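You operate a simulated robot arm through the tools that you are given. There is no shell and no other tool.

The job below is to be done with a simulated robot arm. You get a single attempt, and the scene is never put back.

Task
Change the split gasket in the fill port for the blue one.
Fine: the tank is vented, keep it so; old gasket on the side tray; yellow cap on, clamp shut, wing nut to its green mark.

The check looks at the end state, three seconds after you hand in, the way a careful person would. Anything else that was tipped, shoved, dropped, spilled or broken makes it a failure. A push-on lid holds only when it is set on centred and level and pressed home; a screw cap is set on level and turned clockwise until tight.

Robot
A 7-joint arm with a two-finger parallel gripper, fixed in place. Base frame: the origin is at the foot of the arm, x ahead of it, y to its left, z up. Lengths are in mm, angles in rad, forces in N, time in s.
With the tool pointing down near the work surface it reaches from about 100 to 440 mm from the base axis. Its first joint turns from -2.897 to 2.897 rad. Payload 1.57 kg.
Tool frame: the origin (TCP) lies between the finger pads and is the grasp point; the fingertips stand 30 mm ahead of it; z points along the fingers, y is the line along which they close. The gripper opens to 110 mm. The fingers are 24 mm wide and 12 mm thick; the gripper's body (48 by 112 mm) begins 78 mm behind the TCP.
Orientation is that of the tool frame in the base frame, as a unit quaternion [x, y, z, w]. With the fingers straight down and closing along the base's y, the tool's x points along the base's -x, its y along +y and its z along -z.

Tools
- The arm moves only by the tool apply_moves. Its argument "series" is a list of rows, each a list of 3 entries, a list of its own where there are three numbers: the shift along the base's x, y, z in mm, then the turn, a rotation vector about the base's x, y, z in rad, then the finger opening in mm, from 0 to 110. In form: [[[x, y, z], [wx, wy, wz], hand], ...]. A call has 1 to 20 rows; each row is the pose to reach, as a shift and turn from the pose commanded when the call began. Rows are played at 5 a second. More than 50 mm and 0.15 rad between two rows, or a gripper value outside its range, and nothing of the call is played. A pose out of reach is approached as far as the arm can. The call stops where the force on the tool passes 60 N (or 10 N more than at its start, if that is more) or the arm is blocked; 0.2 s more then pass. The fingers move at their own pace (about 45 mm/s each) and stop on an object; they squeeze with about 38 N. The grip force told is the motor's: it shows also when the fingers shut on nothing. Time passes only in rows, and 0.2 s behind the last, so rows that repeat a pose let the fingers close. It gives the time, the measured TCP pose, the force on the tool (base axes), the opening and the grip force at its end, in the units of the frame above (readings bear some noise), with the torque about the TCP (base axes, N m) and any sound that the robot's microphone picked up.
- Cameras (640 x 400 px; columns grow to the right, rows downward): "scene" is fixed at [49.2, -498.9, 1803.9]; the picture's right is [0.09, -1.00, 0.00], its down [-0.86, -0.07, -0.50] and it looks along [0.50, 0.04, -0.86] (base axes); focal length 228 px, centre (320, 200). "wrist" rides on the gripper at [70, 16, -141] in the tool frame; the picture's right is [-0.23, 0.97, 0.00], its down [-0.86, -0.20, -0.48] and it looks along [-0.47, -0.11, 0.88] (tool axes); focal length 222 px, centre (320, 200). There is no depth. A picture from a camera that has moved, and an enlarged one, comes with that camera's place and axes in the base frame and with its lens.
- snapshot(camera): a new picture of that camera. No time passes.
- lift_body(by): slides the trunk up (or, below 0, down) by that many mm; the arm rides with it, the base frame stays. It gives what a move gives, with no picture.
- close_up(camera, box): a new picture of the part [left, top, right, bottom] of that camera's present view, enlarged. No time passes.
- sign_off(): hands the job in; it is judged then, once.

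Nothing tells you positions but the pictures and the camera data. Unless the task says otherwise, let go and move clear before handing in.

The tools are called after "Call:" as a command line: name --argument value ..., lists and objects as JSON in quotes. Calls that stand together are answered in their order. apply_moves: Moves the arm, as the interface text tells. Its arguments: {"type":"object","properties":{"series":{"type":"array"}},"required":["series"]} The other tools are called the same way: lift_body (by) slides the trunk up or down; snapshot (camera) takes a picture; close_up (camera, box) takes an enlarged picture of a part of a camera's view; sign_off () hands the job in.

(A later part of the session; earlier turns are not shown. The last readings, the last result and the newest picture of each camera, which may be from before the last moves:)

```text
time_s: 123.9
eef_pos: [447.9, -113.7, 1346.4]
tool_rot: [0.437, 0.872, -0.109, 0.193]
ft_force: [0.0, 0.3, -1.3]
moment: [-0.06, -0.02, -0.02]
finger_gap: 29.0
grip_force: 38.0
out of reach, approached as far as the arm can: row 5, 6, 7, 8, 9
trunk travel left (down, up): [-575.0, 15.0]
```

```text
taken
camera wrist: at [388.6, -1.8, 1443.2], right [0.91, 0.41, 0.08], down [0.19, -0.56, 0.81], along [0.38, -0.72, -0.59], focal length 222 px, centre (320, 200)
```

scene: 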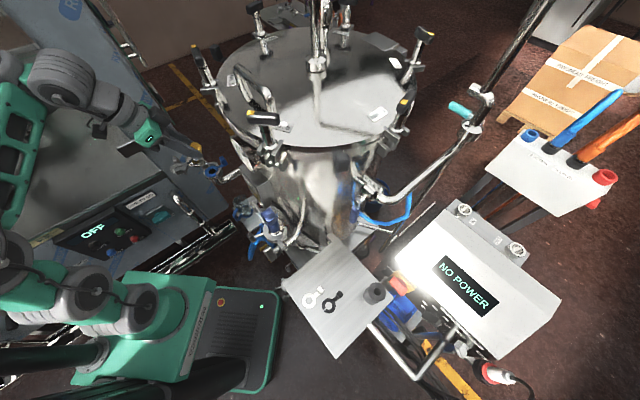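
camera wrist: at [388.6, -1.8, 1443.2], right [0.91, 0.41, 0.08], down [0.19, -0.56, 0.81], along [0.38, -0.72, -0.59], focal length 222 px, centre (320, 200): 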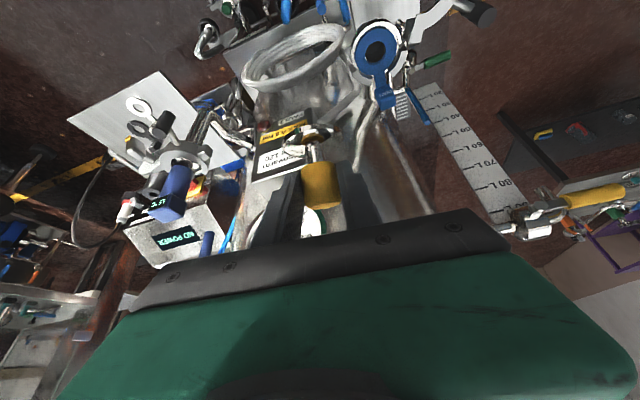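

Back near the port with the cap held. Now I'll restore the 51° tilt (so the cap is level again) while moving to a spot on the base side of the port, lowering a little with the arm.

Call:
apply_moves --series '[[[3, 10, -8], [-0.06, -0.044, 0.0015], 0], [[6, 20, -16], [-0.12, -0.088, 0.003], 0], [[10, 31, -25], [-0.18, -0.133, 0.0045], 0], [[14, 42, -34], [-0.24, -0.177, 0.006], 0], [[18, 53, -42], [-0.3, -0.221, 0.0075], 0], [[22, 64, -50], [-0.354, -0.261, 0.009], 0], [[22, 64, -60], [-0.354, -0.261, 0.009], 0]]'

Call:
snapshot --camera "wrist"

Call:
snapshot --camera "scene"

```text
time_s: 125.5
eef_pos: [468.9, -50.2, 1286.9]
tool_rot: [0.403, 0.808, -0.202, 0.38]
ft_force: [-0.5, -0.3, -0.9]
moment: [0.03, 0.02, 0.0]
finger_gap: 28.6
grip_force: 38.1
trunk travel left (down, up): [-575.0, 15.0]
```

```text
taken
camera wrist: at [391.6, 84.6, 1321.4], right [0.87, 0.46, 0.16], down [-0.05, -0.24, 0.97], along [0.49, -0.85, -0.19], focal length 222 px, centre (320, 200)
```

wrist: 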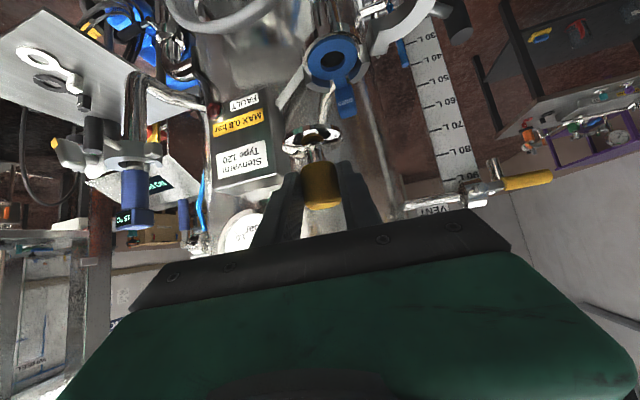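

```text
taken
```

scene: 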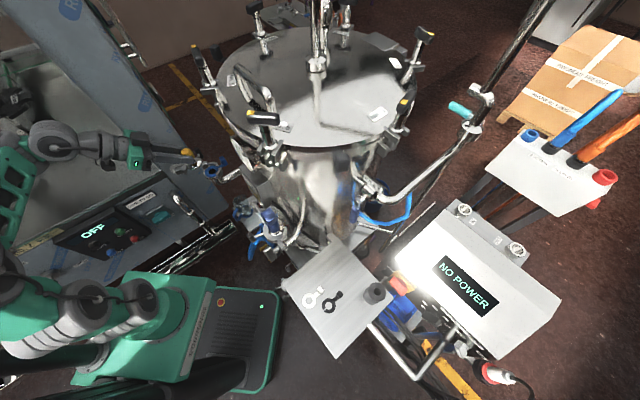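

The cap is level again. Moving over the port at this height, then lowering to hover above it.

Call:
apply_moves --series '[[[14, -2, 0], [0, 0, 0], 0], [[28, -4, 0], [0, 0, 0], 0], [[42, -6, 0], [0, 0, 0], 0], [[42, -6, 0], [0, 0, 0], 0]]'

Call:
lift_body --by -45

Call:
close_up --camera "scene" --box '[185, 135, 245, 185]'

Call:
close_up --camera "wrist" --box '[230, 40, 410, 220]'

```text
time_s: 126.5
eef_pos: [511.7, -53.7, 1285.4]
tool_rot: [0.403, 0.808, -0.202, 0.379]
ft_force: [0.1, 0.1, -2.1]
moment: [0.04, 0.03, 0.01]
finger_gap: 29.2
grip_force: 37.6
trunk travel left (down, up): [-575.0, 15.0]
```

```text
time_s: 127.4
eef_pos: [510.5, -53.4, 1240.1]
tool_rot: [0.404, 0.808, -0.202, 0.378]
ft_force: [0.2, -0.6, -1.9]
moment: [0.0, 0.0, 0.03]
finger_gap: 28.8
grip_force: 37.5
trunk travel left (down, up): [-530.0, 60.0]
```

```text
8.00 times, centred on (215, 160) of scene
camera zoom: at [49.2, -498.9, 1803.9], right [0.09, -1.0, 0.0], down [-0.86, -0.07, -0.5], along [0.5, 0.04, -0.86], focal length 1821 px, centre (1160, 520)
```

zoom: 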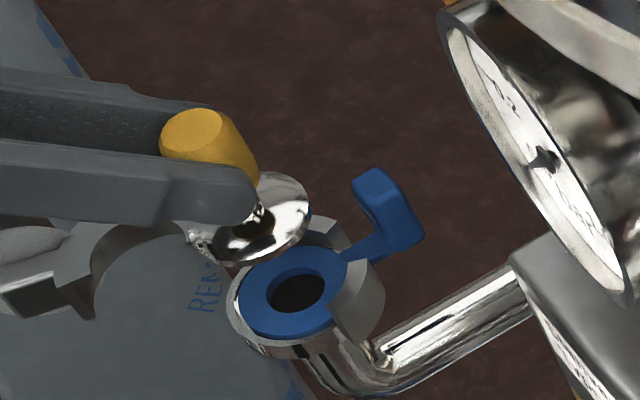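

```text
2.22 times, centred on (320, 130) of wrist
camera zoom: at [433.5, 79.4, 1275.4], right [0.87, 0.47, 0.16], down [-0.04, -0.24, 0.97], along [0.49, -0.85, -0.19], focal length 494 px, centre (320, 356)
```

zoom: 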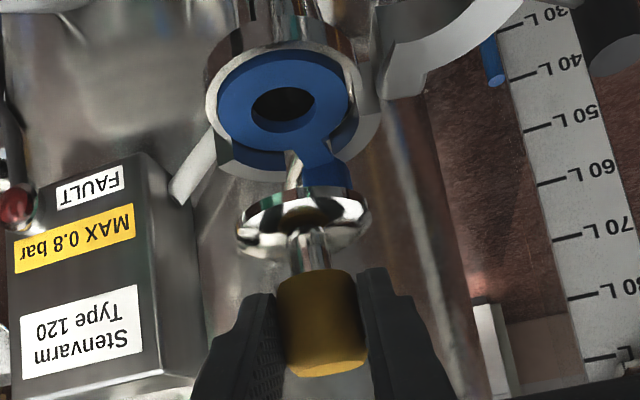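

The cap's disc sits over the port within a millimetre or two in the scene view. Lowering to just above the clamp half to compare more closely.

Call:
lift_body --by -28

Call:
close_up --camera "scene" --box '[195, 145, 235, 180]'

Call:
close_up --camera "wrist" --box '[240, 60, 390, 210]'

```text
time_s: 128.1
eef_pos: [510.8, -55.0, 1213.0]
tool_rot: [0.402, 0.809, -0.201, 0.379]
ft_force: [0.1, -0.9, -1.5]
moment: [-0.02, 0.04, 0.01]
finger_gap: 28.9
grip_force: 37.7
trunk travel left (down, up): [-502.0, 88.0]
```

```text
11.43 times, centred on (215, 162) of scene
camera zoom: at [49.2, -498.9, 1803.9], right [0.09, -1.0, 0.0], down [-0.86, -0.07, -0.5], along [0.5, 0.04, -0.86], focal length 2602 px, centre (1520, 629)
```

zoom: 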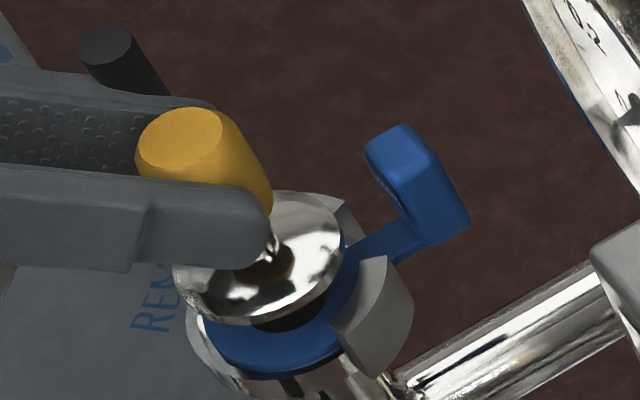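

```text
2.67 times, centred on (315, 135) of wrist
camera zoom: at [433.5, 79.4, 1247.4], right [0.87, 0.47, 0.16], down [-0.04, -0.24, 0.97], along [0.49, -0.85, -0.19], focal length 592 px, centre (333, 373)
```

zoom: 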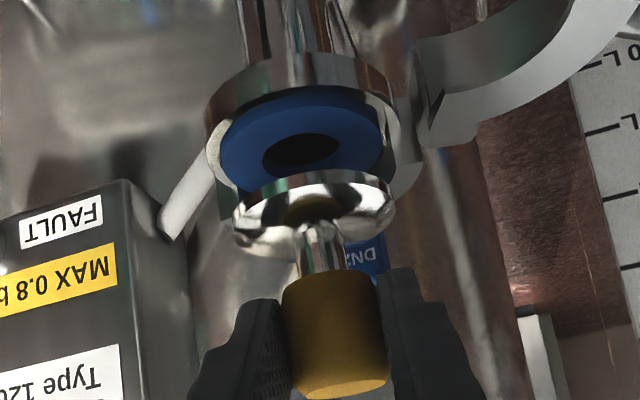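

Both views agree the cap is concentric with the port to about a millimetre. Lowering in small steps onto the gasket.

Call:
lift_body --by -10

Call:
lift_body --by -4

Call:
close_up --camera "scene" --box '[195, 145, 235, 180]'

Call:
close_up --camera "wrist" --box '[240, 60, 390, 210]'

```text
time_s: 128.7
eef_pos: [511.2, -53.8, 1201.7]
tool_rot: [0.403, 0.808, -0.202, 0.379]
ft_force: [-0.2, 0.2, -2.1]
moment: [0.02, 0.0, 0.01]
finger_gap: 28.7
grip_force: 37.8
trunk travel left (down, up): [-492.0, 98.0]
```

```text
time_s: 129.2
eef_pos: [511.3, -55.3, 1198.4]
tool_rot: [0.404, 0.808, -0.202, 0.378]
ft_force: [-0.1, -0.1, -1.3]
moment: [0.04, 0.03, 0.04]
finger_gap: 28.9
grip_force: 37.6
trunk travel left (down, up): [-488.0, 102.0]
```

```text
11.43 times, centred on (215, 162) of scene
camera zoom: at [49.2, -498.9, 1803.9], right [0.09, -1.0, 0.0], down [-0.86, -0.07, -0.5], along [0.5, 0.04, -0.86], focal length 2602 px, centre (1520, 629)
```

zoom: 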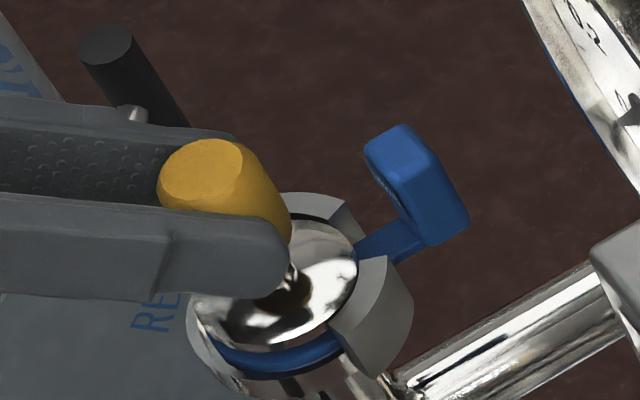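

```text
2.67 times, centred on (315, 135) of wrist
camera zoom: at [433.5, 79.5, 1233.3], right [0.87, 0.47, 0.16], down [-0.04, -0.24, 0.97], along [0.49, -0.85, -0.19], focal length 592 px, centre (333, 373)
```

zoom: 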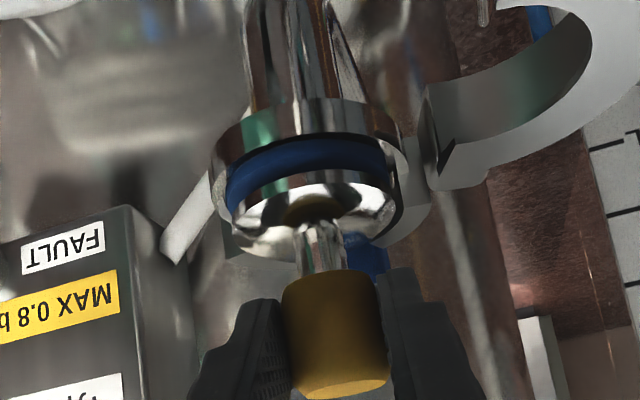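

Nested nicely inside the half-clamp. Going the last millimetres to feel contact.

Call:
lift_body --by -2.5

Call:
lift_body --by -2

Call:
close_up --camera "scene" --box '[195, 145, 235, 180]'

Call:
close_up --camera "wrist" --box '[240, 60, 390, 210]'

```text
time_s: 129.8
eef_pos: [511.4, -55.0, 1196.6]
tool_rot: [0.403, 0.809, -0.202, 0.378]
ft_force: [0.0, -0.2, -1.4]
moment: [0.0, 0.01, 0.0]
finger_gap: 28.8
grip_force: 38.1
trunk travel left (down, up): [-485.0, 105.0]
```

```text
time_s: 130.3
eef_pos: [511.3, -54.9, 1194.5]
tool_rot: [0.403, 0.808, -0.203, 0.379]
ft_force: [0.5, 0.1, -1.5]
moment: [0.01, -0.01, 0.01]
finger_gap: 29.0
grip_force: 38.1
trunk travel left (down, up): [-483.0, 107.0]
```

```text
11.43 times, centred on (215, 162) of scene
camera zoom: at [49.2, -498.9, 1803.9], right [0.09, -1.0, 0.0], down [-0.86, -0.07, -0.5], along [0.5, 0.04, -0.86], focal length 2602 px, centre (1520, 629)
```

zoom: 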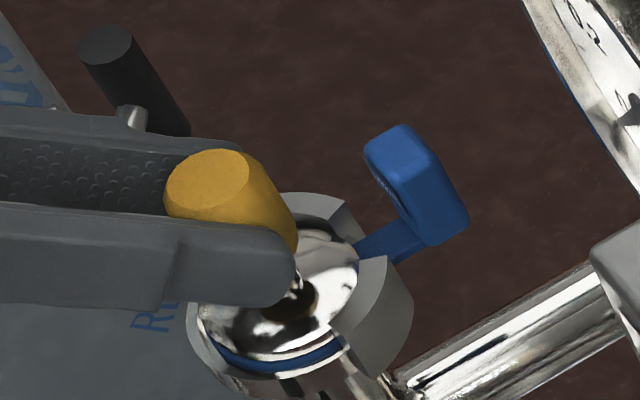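

```text
2.67 times, centred on (315, 135) of wrist
camera zoom: at [433.6, 79.5, 1228.8], right [0.87, 0.47, 0.16], down [-0.04, -0.24, 0.97], along [0.49, -0.85, -0.19], focal length 592 px, centre (333, 373)
```

zoom: 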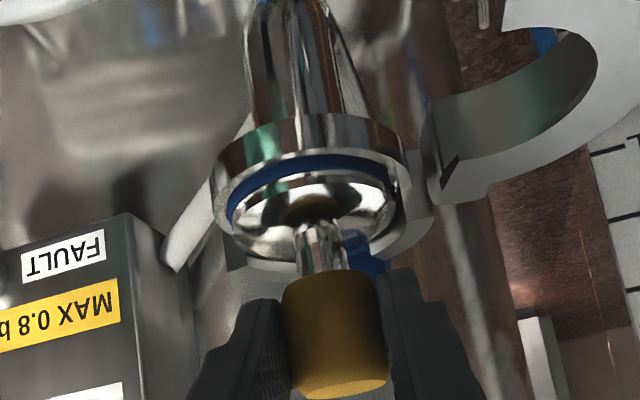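

Still no contact; two more small steps.

Call:
lift_body --by -2

Call:
lift_body --by -1.5

Call:
close_up --camera "wrist" --box '[240, 60, 390, 210]'

```text
time_s: 130.8
eef_pos: [510.1, -54.7, 1193.6]
tool_rot: [0.404, 0.807, -0.201, 0.38]
ft_force: [1.4, -0.1, 9.1]
moment: [0.01, -0.31, 0.0]
finger_gap: 28.6
grip_force: 38.1
trunk travel left (down, up): [-481.0, 109.0]
```

```text
time_s: 131.3
eef_pos: [510.3, -54.3, 1193.6]
tool_rot: [0.404, 0.807, -0.2, 0.381]
ft_force: [3.4, -0.6, 22.6]
moment: [-0.11, -0.61, 0.05]
finger_gap: 29.0
grip_force: 38.4
trunk travel left (down, up): [-480.0, 110.0]
```

```text
2.67 times, centred on (315, 135) of wrist
camera zoom: at [432.8, 79.4, 1227.6], right [0.87, 0.47, 0.16], down [-0.05, -0.24, 0.97], along [0.49, -0.85, -0.19], focal length 592 px, centre (333, 373)
```

zoom: 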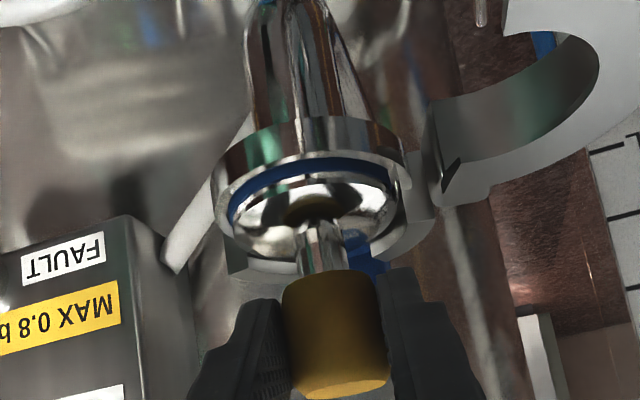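

Contact is felt right at the expected height. Let me look closely for any gap or tilt between the cap's disc and the gasket before releasing.

Call:
close_up --camera "wrist" --box '[275, 90, 355, 170]'

Call:
close_up --camera "scene" --box '[203, 155, 228, 180]'

```text
5.00 times, centred on (315, 130) of wrist
camera zoom: at [432.8, 79.4, 1227.6], right [0.87, 0.47, 0.16], down [-0.05, -0.24, 0.97], along [0.49, -0.85, -0.19], focal length 1111 px, centre (345, 550)
```

zoom: 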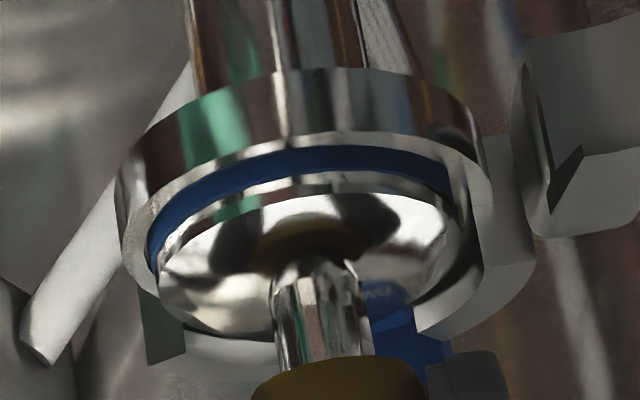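

```text
16.00 times, centred on (216, 168) of scene
camera zoom: at [49.2, -498.9, 1803.9], right [0.09, -1.0, 0.0], down [-0.86, -0.07, -0.5], along [0.5, 0.04, -0.86], focal length 3642 px, centre (1992, 720)
```

zoom: 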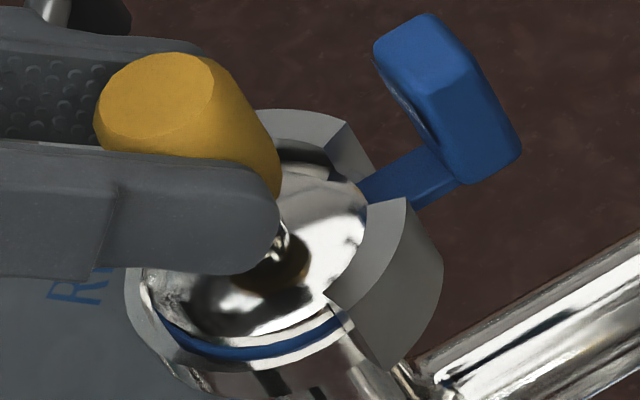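

The disc rests on the gasket with an even blue line showing along the near side. I'll release the knob slowly and check.

Call:
apply_moves --series '[[[0, 0, 0], [0, 0, 0], 30], [[0, 0, 0], [0, 0, 0], 34], [[0, 0, 0], [0, 0, 0], 40], [[0, 0, 0], [0, 0, 0], 48], [[0, 0, 0], [0, 0, 0], 56], [[0, 0, 0], [0, 0, 0], 56]]'

Call:
close_up --camera "wrist" --box '[240, 60, 390, 210]'

Call:
close_up --camera "scene" --box '[195, 145, 235, 180]'

```text
time_s: 132.7
eef_pos: [511.1, -55.5, 1191.0]
tool_rot: [0.403, 0.808, -0.202, 0.378]
ft_force: [-0.6, -0.1, 0.8]
moment: [0.04, 0.0, 0.01]
finger_gap: 56.2
grip_force: 0.1
trunk travel left (down, up): [-480.0, 110.0]
```

```text
2.67 times, centred on (315, 135) of wrist
camera zoom: at [433.5, 79.5, 1225.4], right [0.87, 0.47, 0.16], down [-0.04, -0.24, 0.97], along [0.49, -0.85, -0.19], focal length 592 px, centre (333, 373)
```

zoom: 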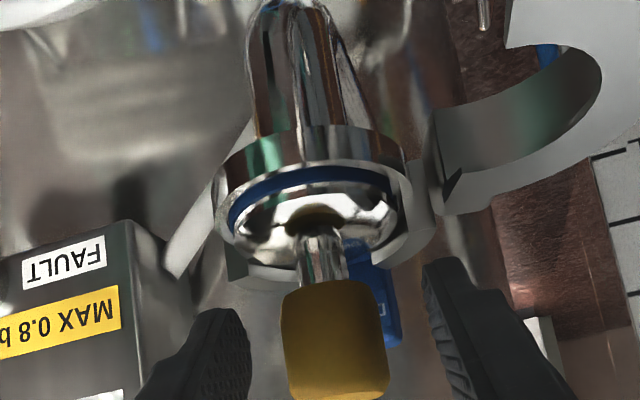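

```text
11.43 times, centred on (215, 162) of scene
camera zoom: at [49.2, -498.9, 1803.9], right [0.09, -1.0, 0.0], down [-0.86, -0.07, -0.5], along [0.5, 0.04, -0.86], focal length 2602 px, centre (1520, 629)
```

zoom: 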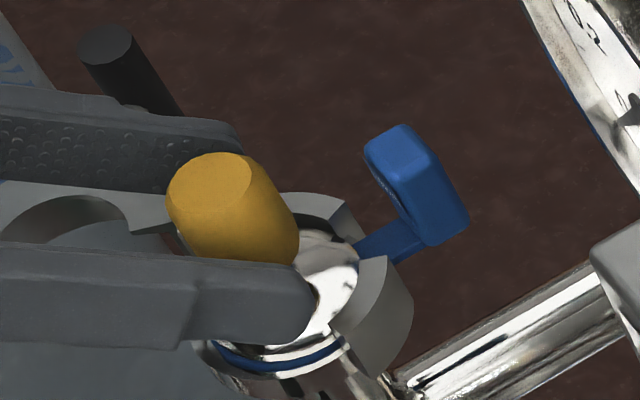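

The cap stands by itself. I'll retract along the tool axis to clear it, then inspect how it sits.

Call:
apply_moves --series '[[[-5, 7, 7], [0, 0, 0], 56], [[-11, 15, 15], [0, 0, 0], 56], [[-18, 25, 25], [0, 0, 0], 56], [[-27, 38, 38], [0, 0, 0], 56], [[-35, 50, 50], [0, 0, 0], 56], [[-35, 50, 50], [0, 0, 0], 56]]'

Call:
close_up --camera "wrist" --box '[240, 20, 400, 200]'

Call:
close_up --camera "scene" --box '[195, 145, 235, 180]'

```text
time_s: 134.1
eef_pos: [483.4, -18.3, 1224.8]
tool_rot: [0.402, 0.809, -0.201, 0.379]
ft_force: [-1.0, 1.2, 0.1]
moment: [0.01, 0.0, 0.04]
finger_gap: 56.1
grip_force: 0.0
out of reach, approached as far as the arm can: row 4, 5, 6
trunk travel left (down, up): [-480.0, 110.0]
```

```text
2.22 times, centred on (320, 110) of wrist
camera zoom: at [406.2, 116.2, 1259.2], right [0.87, 0.47, 0.16], down [-0.04, -0.24, 0.97], along [0.49, -0.85, -0.19], focal length 494 px, centre (320, 400)
```

zoom: 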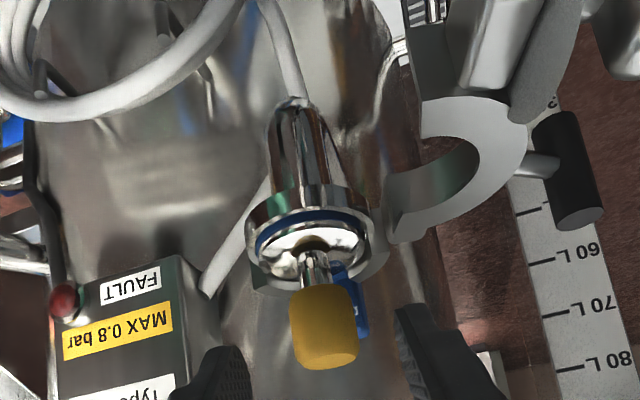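

```text
11.43 times, centred on (215, 162) of scene
camera zoom: at [49.2, -498.9, 1803.9], right [0.09, -1.0, 0.0], down [-0.86, -0.07, -0.5], along [0.5, 0.04, -0.86], focal length 2602 px, centre (1520, 629)
```

zoom: 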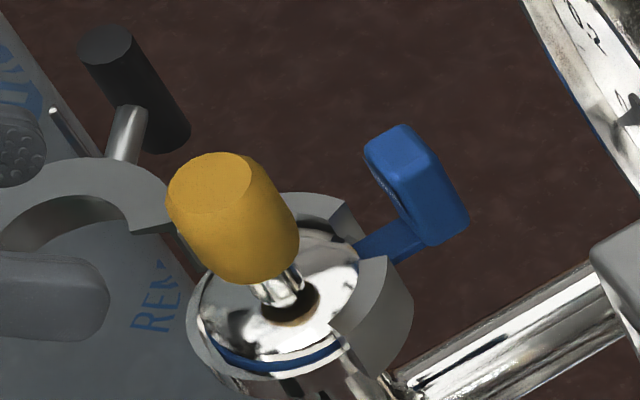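

The cap stands upright on the gasket. Let me measure how concentric it is with the flange from this view.

Call:
close_up --camera "wrist" --box '[285, 55, 345, 110]'

Call:
close_up --camera "scene" --box '[203, 155, 228, 180]'

Call:
close_up --camera "wrist" --box '[340, 0, 480, 130]'

```text
7.27 times, centred on (315, 82) of wrist
camera zoom: at [406.2, 116.2, 1259.2], right [0.87, 0.47, 0.16], down [-0.04, -0.24, 0.97], along [0.49, -0.85, -0.19], focal length 1615 px, centre (356, 1054)
```

zoom: 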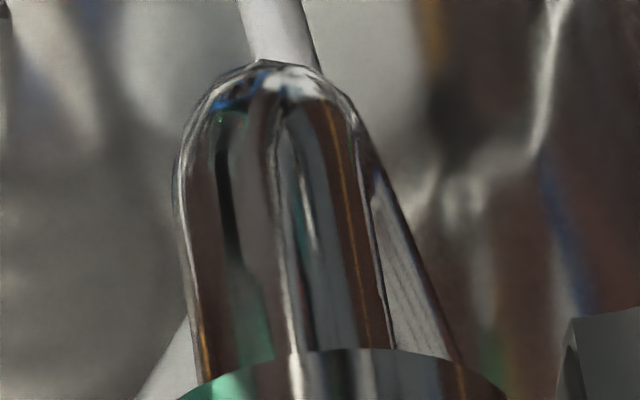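

```text
16.00 times, centred on (216, 168) of scene
camera zoom: at [49.2, -498.9, 1803.9], right [0.09, -1.0, 0.0], down [-0.86, -0.07, -0.5], along [0.5, 0.04, -0.86], focal length 3642 px, centre (1992, 720)
```

zoom: 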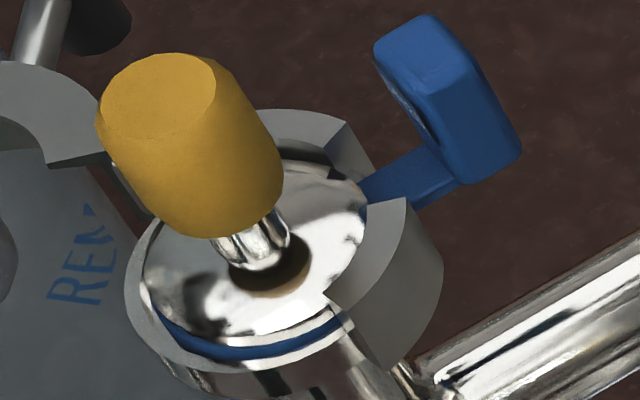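

```text
3.08 times, centred on (410, 65) of wrist
camera zoom: at [406.2, 116.2, 1259.2], right [0.87, 0.47, 0.16], down [-0.04, -0.24, 0.97], along [0.49, -0.85, -0.19], focal length 684 px, centre (43, 615)
```

zoom: 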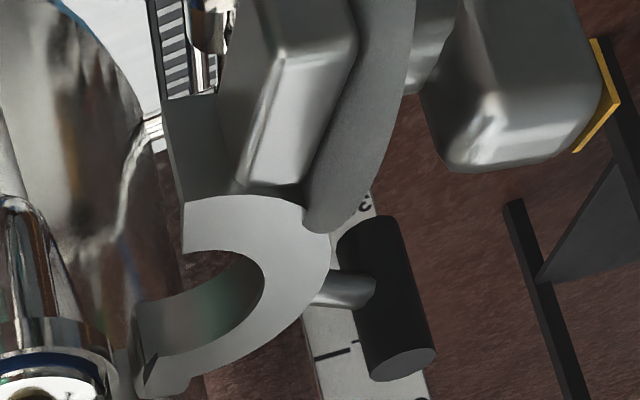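

I need a sharper look at the disc versus the rim from this side.

Call:
close_up --camera "wrist" --box '[285, 95, 355, 165]'

```text
5.71 times, centred on (320, 130) of wrist
camera zoom: at [406.2, 116.2, 1259.2], right [0.87, 0.47, 0.16], down [-0.04, -0.24, 0.97], along [0.49, -0.85, -0.19], focal length 1269 px, centre (320, 600)
```

zoom: 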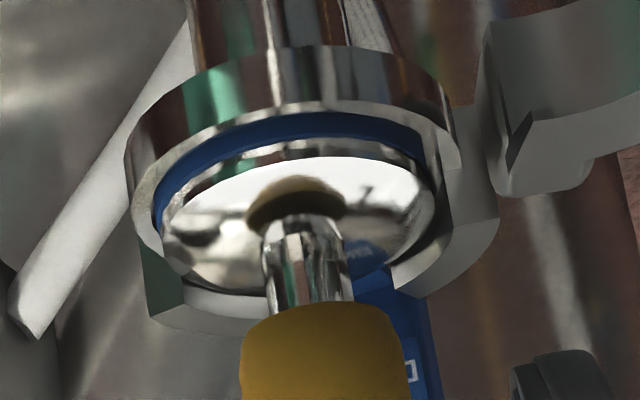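

The disc is well centred on the gasket and flange (a uniform strip of the gasket's edge shows), and the knob axis is vertical. Next is closing the clamp: I'll rise, turn the tool to come in radially with about 30° tilt, and go for the dark vertical post at about (595, 12).

Call:
lift_body --by 60

Call:
apply_moves --series '[[[-5, 5, 0], [0, 0, 0.13], 50], [[-10, 10, 0], [0, 0, 0.26], 50], [[-10, 15, 0], [0, 0, 0.39], 40], [[-10, 20, 0], [0, 0, 0.52], 40], [[-10, 25, 0], [0, 0, 0.65], 40], [[-10, 28, 0], [0, 0, 0.785], 40], [[-10, 28, 0], [0, 0, 0.785], 40]]'

Call:
snapshot --camera "wrist"

Call:
close_up --camera "scene" --box '[160, 110, 260, 200]'

```text
time_s: 135.1
eef_pos: [483.7, -17.4, 1284.2]
tool_rot: [0.403, 0.808, -0.203, 0.379]
ft_force: [-0.2, 0.9, -0.6]
moment: [0.01, 0.0, -0.01]
finger_gap: 56.2
grip_force: 0.1
trunk travel left (down, up): [-540.0, 50.0]
```

```text
time_s: 136.7
eef_pos: [473.6, 8.8, 1284.3]
tool_rot: [0.063, 0.901, -0.041, 0.427]
ft_force: [0.1, 0.3, 0.6]
moment: [0.0, 0.01, 0.01]
finger_gap: 39.8
grip_force: 0.0
trunk travel left (down, up): [-540.0, 50.0]
```

```text
taken
camera wrist: at [323.9, 50.1, 1319.4], right [0.29, 0.95, 0.16], down [0.14, -0.2, 0.97], along [0.95, -0.26, -0.19], focal length 222 px, centre (320, 200)
```

wrist: 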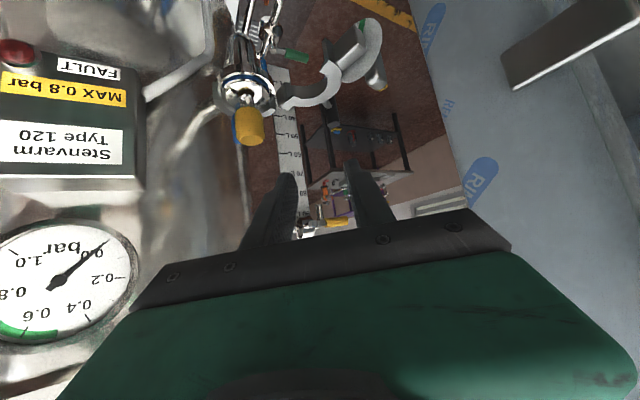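

```text
4.44 times, centred on (210, 155) of scene
camera zoom: at [49.2, -498.9, 1803.9], right [0.09, -1.0, 0.0], down [-0.86, -0.07, -0.5], along [0.5, 0.04, -0.86], focal length 1012 px, centre (809, 400)
```

zoom: 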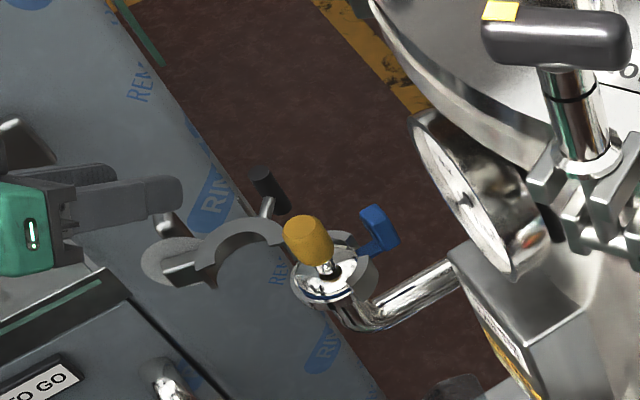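

This vantage shows the clamp half and the wing nut well. Zooming in for details.

Call:
close_up --camera "wrist" --box '[300, 0, 420, 120]'

Call:
close_up --camera "wrist" --box '[205, 60, 285, 150]'

```text
3.33 times, centred on (360, 60) of wrist
camera zoom: at [323.9, 50.1, 1319.4], right [0.29, 0.95, 0.16], down [0.14, -0.2, 0.97], along [0.95, -0.26, -0.19], focal length 740 px, centre (187, 667)
```

zoom: 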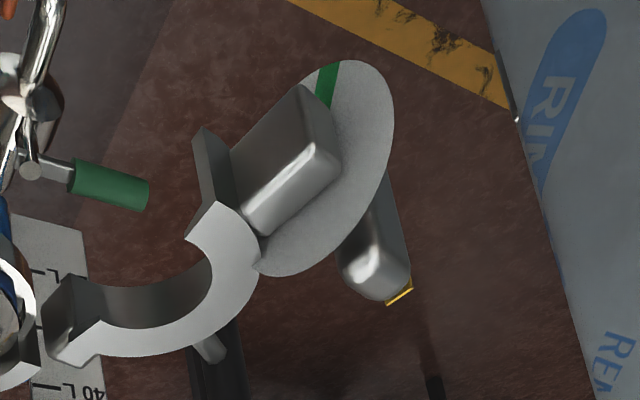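

```text
4.44 times, centred on (245, 105) of wrist
camera zoom: at [323.9, 50.1, 1319.4], right [0.29, 0.95, 0.16], down [0.14, -0.2, 0.97], along [0.95, -0.26, -0.19], focal length 987 px, centre (653, 622)
```

zoom: 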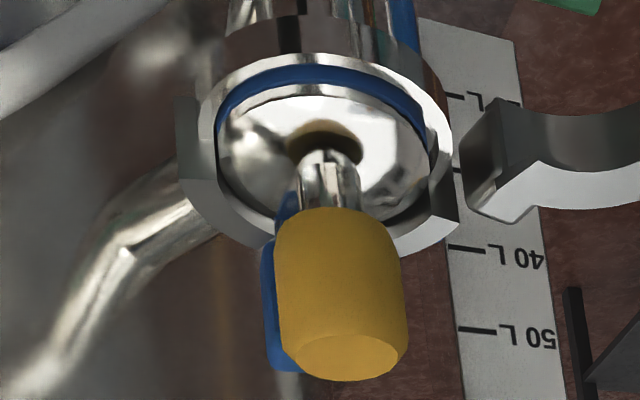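

I can see the dial: the green mark is at the underside, while the yellow wing tip currently points up. First I close the clamp: set the tilt to about 30° and move out above the post.

Call:
apply_moves --series '[[[5, 0, 0], [0.0136, 0.09, -0.002], 40], [[10, 0, 0], [0.027, 0.18, -0.0035], 40], [[15, 0, 0], [0.041, 0.27, -0.005], 40], [[20, 0, 0], [0.0544, 0.3618, -0.007], 40], [[20, 0, 0], [0.0544, 0.3618, -0.007], 40]]'

Call:
snapshot --camera "wrist"

```text
time_s: 137.9
eef_pos: [493.3, 11.0, 1286.0]
tool_rot: [0.07, 0.964, -0.029, 0.256]
ft_force: [0.2, 0.1, 1.1]
moment: [0.04, 0.01, -0.01]
finger_gap: 40.0
grip_force: 0.1
trunk travel left (down, up): [-540.0, 50.0]
```

```text
taken
camera wrist: at [366.9, 48.3, 1372.6], right [0.34, 0.94, 0.09], down [0.47, -0.26, 0.84], along [0.81, -0.24, -0.53], focal length 222 px, centre (320, 200)
```

wrist: 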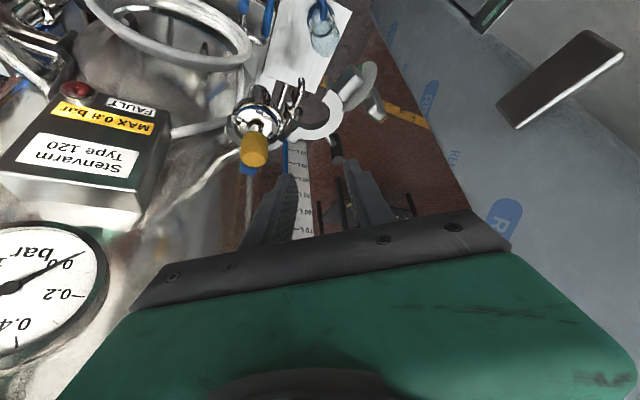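

Call:
close_up --camera "wrist" --box '[230, 50, 410, 200]'

Call:
close_up --camera "wrist" --box '[330, 50, 400, 130]'

Call:
close_up --camera "scene" --box '[170, 130, 250, 190]'

```text
2.67 times, centred on (320, 125) of wrist
camera zoom: at [366.9, 48.3, 1372.6], right [0.34, 0.94, 0.09], down [0.47, -0.26, 0.84], along [0.81, -0.24, -0.53], focal length 592 px, centre (320, 400)
```

zoom: 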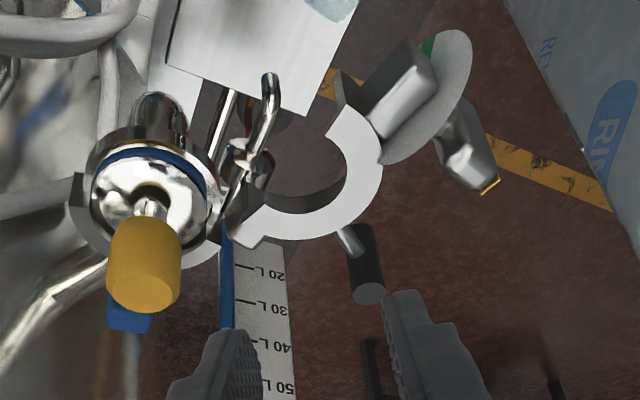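

```text
5.00 times, centred on (365, 90) of wrist
camera zoom: at [366.9, 48.3, 1372.6], right [0.34, 0.94, 0.09], down [0.47, -0.26, 0.84], along [0.81, -0.24, -0.53], focal length 1111 px, centre (95, 750)
```

zoom: 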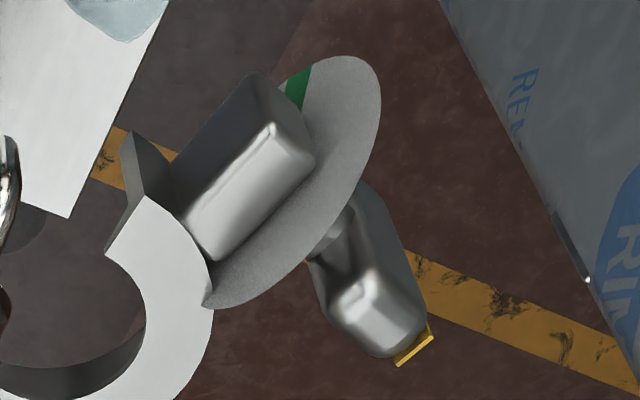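

```text
6.67 times, centred on (210, 160) of scene
camera zoom: at [49.2, -498.9, 1803.9], right [0.09, -1.0, 0.0], down [-0.86, -0.07, -0.5], along [0.5, 0.04, -0.86], focal length 1518 px, centre (1053, 467)
```

zoom: 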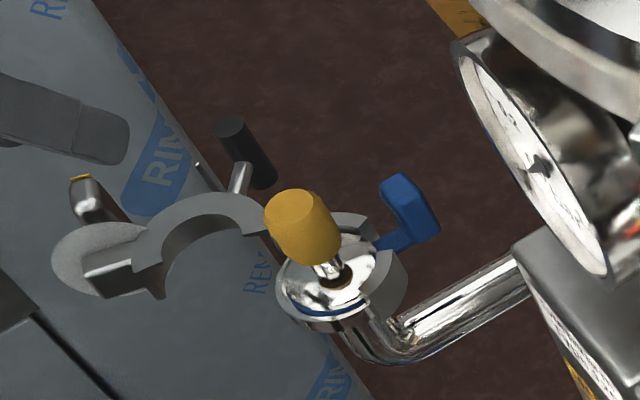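

The wing nut needs about 146° clockwise (from up, over the outer side, to the underside mark). Now I'll move out above the post at (595, 12) and check the reach.

Call:
apply_moves --series '[[[20, 0, 0], [0, 0, 0], 40], [[40, 1, 0], [0, 0, 0], 40], [[60, 1, 0], [0, 0, 0], 40], [[80, 2, 0], [0, 0, 0], 40], [[96, 2, 0], [0, 0, 0], 40], [[96, 2, 0], [0, 0, 0], 40]]'

Call:
lift_body --by -70

Call:
close_up --camera "wrist" --box '[220, 50, 420, 250]'

Call:
close_up --camera "scene" --box '[170, 120, 250, 190]'

```text
time_s: 139.3
eef_pos: [589.2, 12.2, 1285.0]
tool_rot: [0.069, 0.963, -0.029, 0.257]
ft_force: [-0.4, -0.5, 0.3]
moment: [-0.01, 0.01, 0.02]
finger_gap: 39.7
grip_force: 0.1
trunk travel left (down, up): [-540.0, 50.0]
```

```text
time_s: 140.4
eef_pos: [588.2, 13.0, 1214.5]
tool_rot: [0.069, 0.964, -0.028, 0.257]
ft_force: [-0.2, -0.6, -0.2]
moment: [0.02, 0.0, 0.01]
finger_gap: 39.8
grip_force: 0.0
trunk travel left (down, up): [-470.0, 120.0]
```

```text
2.00 times, centred on (320, 150) of wrist
camera zoom: at [461.6, 50.0, 1302.8], right [0.34, 0.94, 0.09], down [0.47, -0.26, 0.84], along [0.81, -0.24, -0.53], focal length 444 px, centre (320, 300)
```

zoom: 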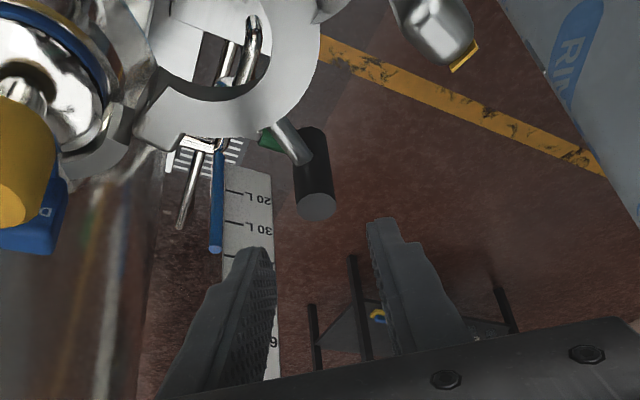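

```text
5.71 times, centred on (210, 155) of scene
camera zoom: at [49.2, -498.9, 1803.9], right [0.09, -1.0, 0.0], down [-0.86, -0.07, -0.5], along [0.5, 0.04, -0.86], focal length 1301 px, centre (949, 457)
```

zoom: 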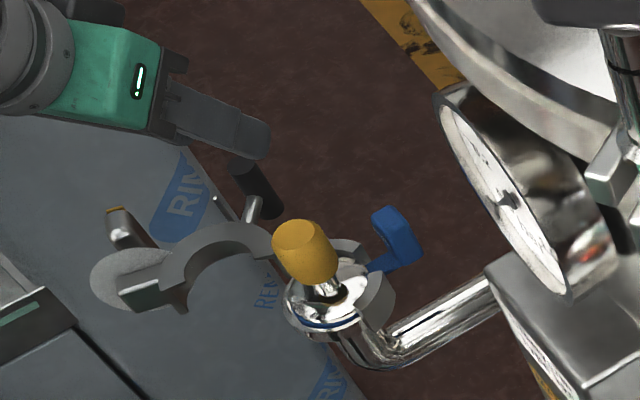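

The post is centred between the fingers. Lowering around it.

Call:
lift_body --by -25

Call:
lift_body --by -18

Call:
close_up --camera "wrist" --box '[220, 80, 420, 250]'

Call:
close_up --camera "scene" --box '[180, 130, 240, 180]'

```text
time_s: 141.1
eef_pos: [589.2, 11.4, 1190.9]
tool_rot: [0.07, 0.964, -0.029, 0.255]
ft_force: [0.1, 0.2, -0.8]
moment: [-0.01, 0.02, -0.01]
finger_gap: 39.9
grip_force: 0.0
trunk travel left (down, up): [-445.0, 145.0]
```

```text
time_s: 141.7
eef_pos: [587.0, 12.3, 1172.2]
tool_rot: [0.07, 0.964, -0.029, 0.256]
ft_force: [-0.2, 0.5, -0.2]
moment: [-0.02, -0.05, -0.03]
finger_gap: 40.1
grip_force: 0.2
trunk travel left (down, up): [-427.0, 163.0]
```

```text
2.35 times, centred on (320, 165) of wrist
camera zoom: at [461.6, 50.0, 1259.7], right [0.34, 0.94, 0.09], down [0.47, -0.26, 0.84], along [0.81, -0.24, -0.53], focal length 523 px, centre (320, 282)
```

zoom: 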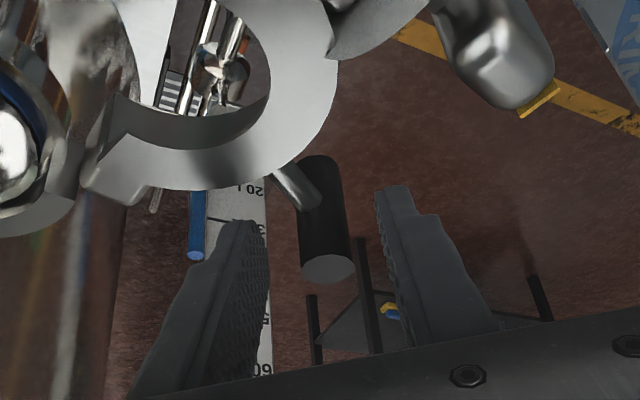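

```text
8.00 times, centred on (210, 155) of scene
camera zoom: at [49.2, -498.9, 1803.9], right [0.09, -1.0, 0.0], down [-0.86, -0.07, -0.5], along [0.5, 0.04, -0.86], focal length 1821 px, centre (1200, 560)
```

zoom: 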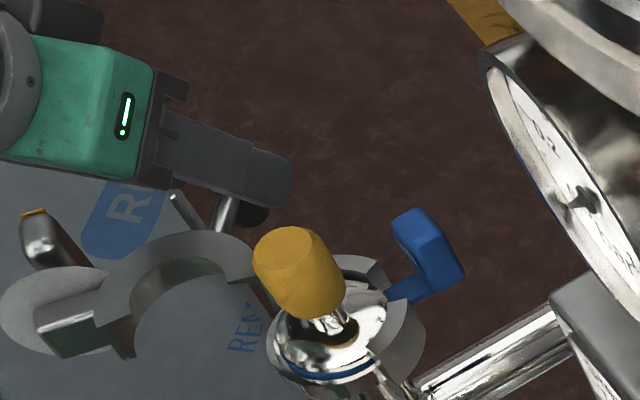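

A little lower for a better hold on the post, then close gently on it.

Call:
lift_body --by -8

Call:
apply_moves --series '[[[0, 0, 0], [0, 0, 0], 30], [[0, 0, 0], [0, 0, 0], 20], [[0, 0, 0], [0, 0, 0], 12], [[0, 0, 0], [0, 0, 0], 12]]'

Call:
close_up --camera "wrist" --box '[220, 80, 420, 250]'

```text
time_s: 142.3
eef_pos: [588.3, 12.5, 1164.8]
tool_rot: [0.07, 0.964, -0.028, 0.256]
ft_force: [-0.9, 0.2, -0.2]
moment: [-0.03, -0.04, -0.01]
finger_gap: 40.0
grip_force: 0.1
trunk travel left (down, up): [-419.0, 171.0]
```

```text
time_s: 143.3
eef_pos: [588.9, 13.1, 1164.0]
tool_rot: [0.069, 0.964, -0.029, 0.256]
ft_force: [1.1, 3.9, 0.1]
moment: [0.59, -0.11, 0.19]
finger_gap: 18.2
grip_force: 28.6
trunk travel left (down, up): [-419.0, 171.0]
```

```text
2.35 times, centred on (320, 165) of wrist
camera zoom: at [461.8, 50.7, 1251.7], right [0.34, 0.94, 0.09], down [0.47, -0.25, 0.84], along [0.81, -0.24, -0.53], focal length 523 px, centre (320, 282)
```

zoom: 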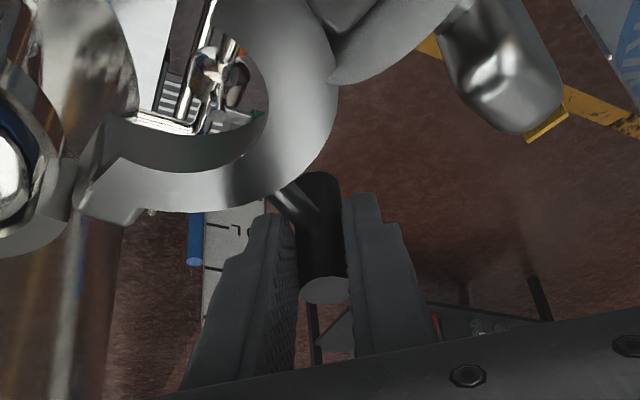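

The rod would foul a finger as the clamp turns, so I'll grip only the post's upper part, above the rod. Opening, raising 18 mm and re-gripping.

Call:
apply_moves --series '[[[0, 0, 0], [0, 0, 0], 30], [[0, 0, 0], [0, 0, 0], 40], [[0, 0, 0], [0, 0, 0], 40]]'

Call:
lift_body --by 18

Call:
apply_moves --series '[[[-3, 0, 0], [0, 0, 0], 40], [[-3, 0, 0], [0, 0, 0], 28], [[-3, 0, 0], [0, 0, 0], 18], [[-3, 0, 0], [0, 0, 0], 8], [[-3, 0, 0], [0, 0, 0], 4]]'

Call:
close_up --camera "wrist" --box '[220, 80, 420, 250]'

Call:
close_up --camera "scene" --box '[180, 130, 240, 180]'

```text
time_s: 144.1
eef_pos: [588.3, 11.0, 1164.2]
tool_rot: [0.07, 0.964, -0.028, 0.256]
ft_force: [0.5, -0.3, 1.1]
moment: [0.04, 0.04, -0.01]
finger_gap: 40.2
grip_force: 0.0
trunk travel left (down, up): [-419.0, 171.0]
```

```text
time_s: 144.8
eef_pos: [588.8, 11.7, 1181.9]
tool_rot: [0.069, 0.964, -0.03, 0.256]
ft_force: [-0.3, 0.4, -0.5]
moment: [-0.01, -0.01, 0.0]
finger_gap: 40.1
grip_force: 0.0
trunk travel left (down, up): [-437.0, 153.0]
```

```text
time_s: 146.0
eef_pos: [586.0, 13.3, 1181.1]
tool_rot: [0.069, 0.964, -0.03, 0.255]
ft_force: [2.0, 5.2, -1.9]
moment: [0.32, -0.11, 0.09]
finger_gap: 17.5
grip_force: 28.7
trunk travel left (down, up): [-437.0, 153.0]
```

```text
2.35 times, centred on (320, 165) of wrist
camera zoom: at [458.8, 51.3, 1269.3], right [0.34, 0.94, 0.09], down [0.47, -0.25, 0.84], along [0.81, -0.24, -0.53], focal length 523 px, centre (320, 282)
```

zoom: 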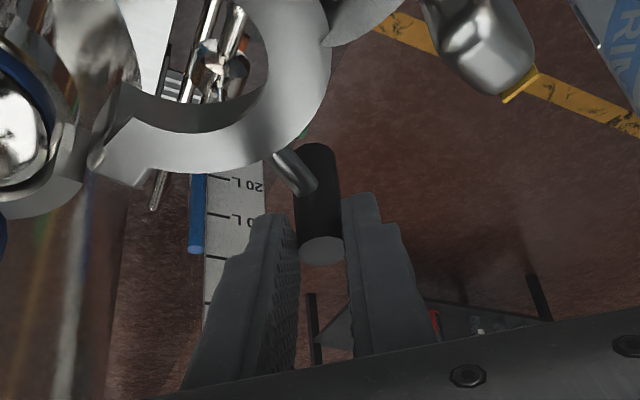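

```text
8.00 times, centred on (210, 155) of scene
camera zoom: at [49.2, -498.9, 1803.9], right [0.09, -1.0, 0.0], down [-0.86, -0.07, -0.5], along [0.5, 0.04, -0.86], focal length 1821 px, centre (1200, 560)
```

zoom: 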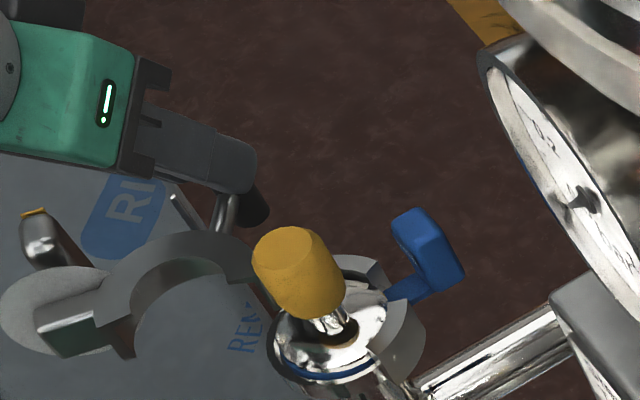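

Gripping only the top of the post now. I'll start the swing with a small arc (10°) about the estimated hinge and check the forces.

Call:
apply_moves --series '[[[-2.1, 2.0, 0], [0, 0, 0], 4], [[-4.4, 3.9, 0], [0, 0, 0], 4], [[-6.8, 5.7, 0], [0, 0, 0], 4], [[-9.2, 7.4, 0], [0, 0, 0], 4], [[-9.2, 7.4, 0], [0, 0, 0], 4]]'

Call:
close_up --camera "scene" --box '[180, 130, 240, 180]'

```text
time_s: 147.2
eef_pos: [577.2, 19.8, 1182.7]
tool_rot: [0.069, 0.964, -0.029, 0.256]
ft_force: [5.9, 4.3, -1.6]
moment: [0.21, -0.28, 0.21]
finger_gap: 17.8
grip_force: 31.9
trunk travel left (down, up): [-437.0, 153.0]
```

```text
8.00 times, centred on (210, 155) of scene
camera zoom: at [49.2, -498.9, 1803.9], right [0.09, -1.0, 0.0], down [-0.86, -0.07, -0.5], along [0.5, 0.04, -0.86], focal length 1821 px, centre (1200, 560)
```

zoom: 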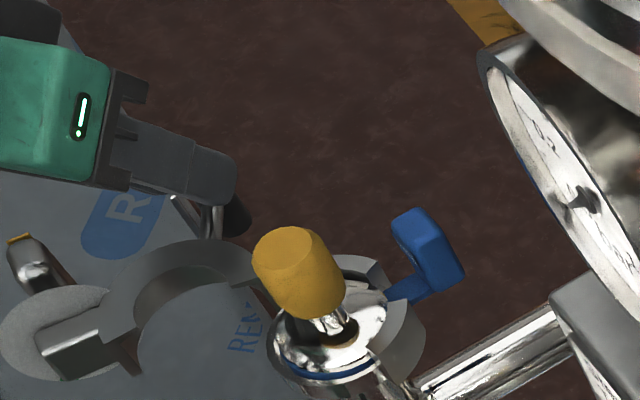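

The half turns freely with only a few newtons. Continuing the arc.

Call:
apply_moves --series '[[[-2.5, 1.6, 0], [0, 0, 0], 4], [[-5.1, 3.1, 0], [0, 0, 0], 4], [[-7.7, 4.5, 0], [0, 0, 0], 4], [[-10.4, 5.7, 0], [0, 0, 0], 4], [[-13.1, 6.9, 0], [0, 0, 0], 4], [[-15.9, 7.9, 0], [0, 0, 0], 4], [[-18.7, 8.8, 0], [0, 0, 0], 4], [[-21.6, 9.5, 0], [0, 0, 0], 4], [[-21.6, 9.5, 0], [0, 0, 0], 4]]'

Call:
close_up --camera "scene" --box '[180, 130, 240, 180]'

Call:
close_up --camera "wrist" --box '[220, 60, 420, 250]'

```text
time_s: 149.2
eef_pos: [556.5, 32.5, 1183.0]
tool_rot: [0.067, 0.964, -0.03, 0.255]
ft_force: [12.1, 28.9, -5.6]
moment: [0.59, -0.72, 0.57]
finger_gap: 17.6
grip_force: 32.5
trunk travel left (down, up): [-437.0, 153.0]
```

```text
8.00 times, centred on (210, 155) of scene
camera zoom: at [49.2, -498.9, 1803.9], right [0.09, -1.0, 0.0], down [-0.86, -0.07, -0.5], along [0.5, 0.04, -0.86], focal length 1821 px, centre (1200, 560)
```

zoom: 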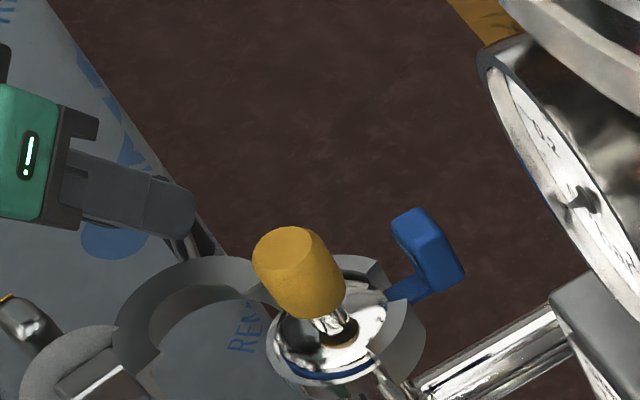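

```text
2.11 times, centred on (320, 155) of wrist
camera zoom: at [429.7, 70.0, 1269.5], right [0.34, 0.94, 0.09], down [0.47, -0.25, 0.84], along [0.81, -0.24, -0.53], focal length 468 px, centre (320, 295)
```

zoom: 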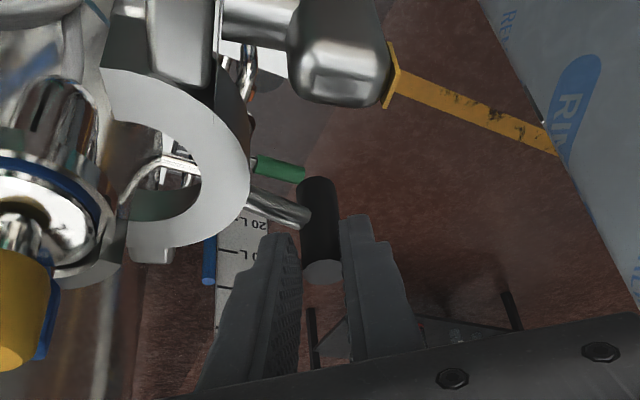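

The side force has grown to about 29 N, so the real arc lies a few millimetres further toward +y than my estimate. I'll relax by shifting +y and find the zero-force position.

Call:
apply_moves --series '[[[0, 2, 0], [0, 0, 0], 4], [[0, 4, 0], [0, 0, 0], 4], [[0, 4, 0], [0, 0, 0], 4]]'

Call:
close_up --camera "wrist" --box '[220, 60, 420, 250]'

```text
time_s: 150.0
eef_pos: [555.5, 32.9, 1181.0]
tool_rot: [0.071, 0.964, -0.03, 0.256]
ft_force: [6.2, 8.2, -4.8]
moment: [0.2, -0.35, 0.25]
finger_gap: 17.7
grip_force: 32.2
trunk travel left (down, up): [-437.0, 153.0]
```

```text
2.11 times, centred on (320, 155) of wrist
camera zoom: at [429.0, 70.8, 1269.6], right [0.34, 0.94, 0.09], down [0.47, -0.26, 0.84], along [0.81, -0.25, -0.53], focal length 468 px, centre (320, 295)
```

zoom: 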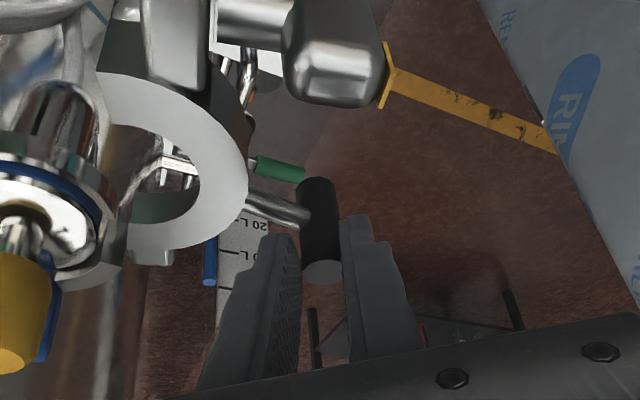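

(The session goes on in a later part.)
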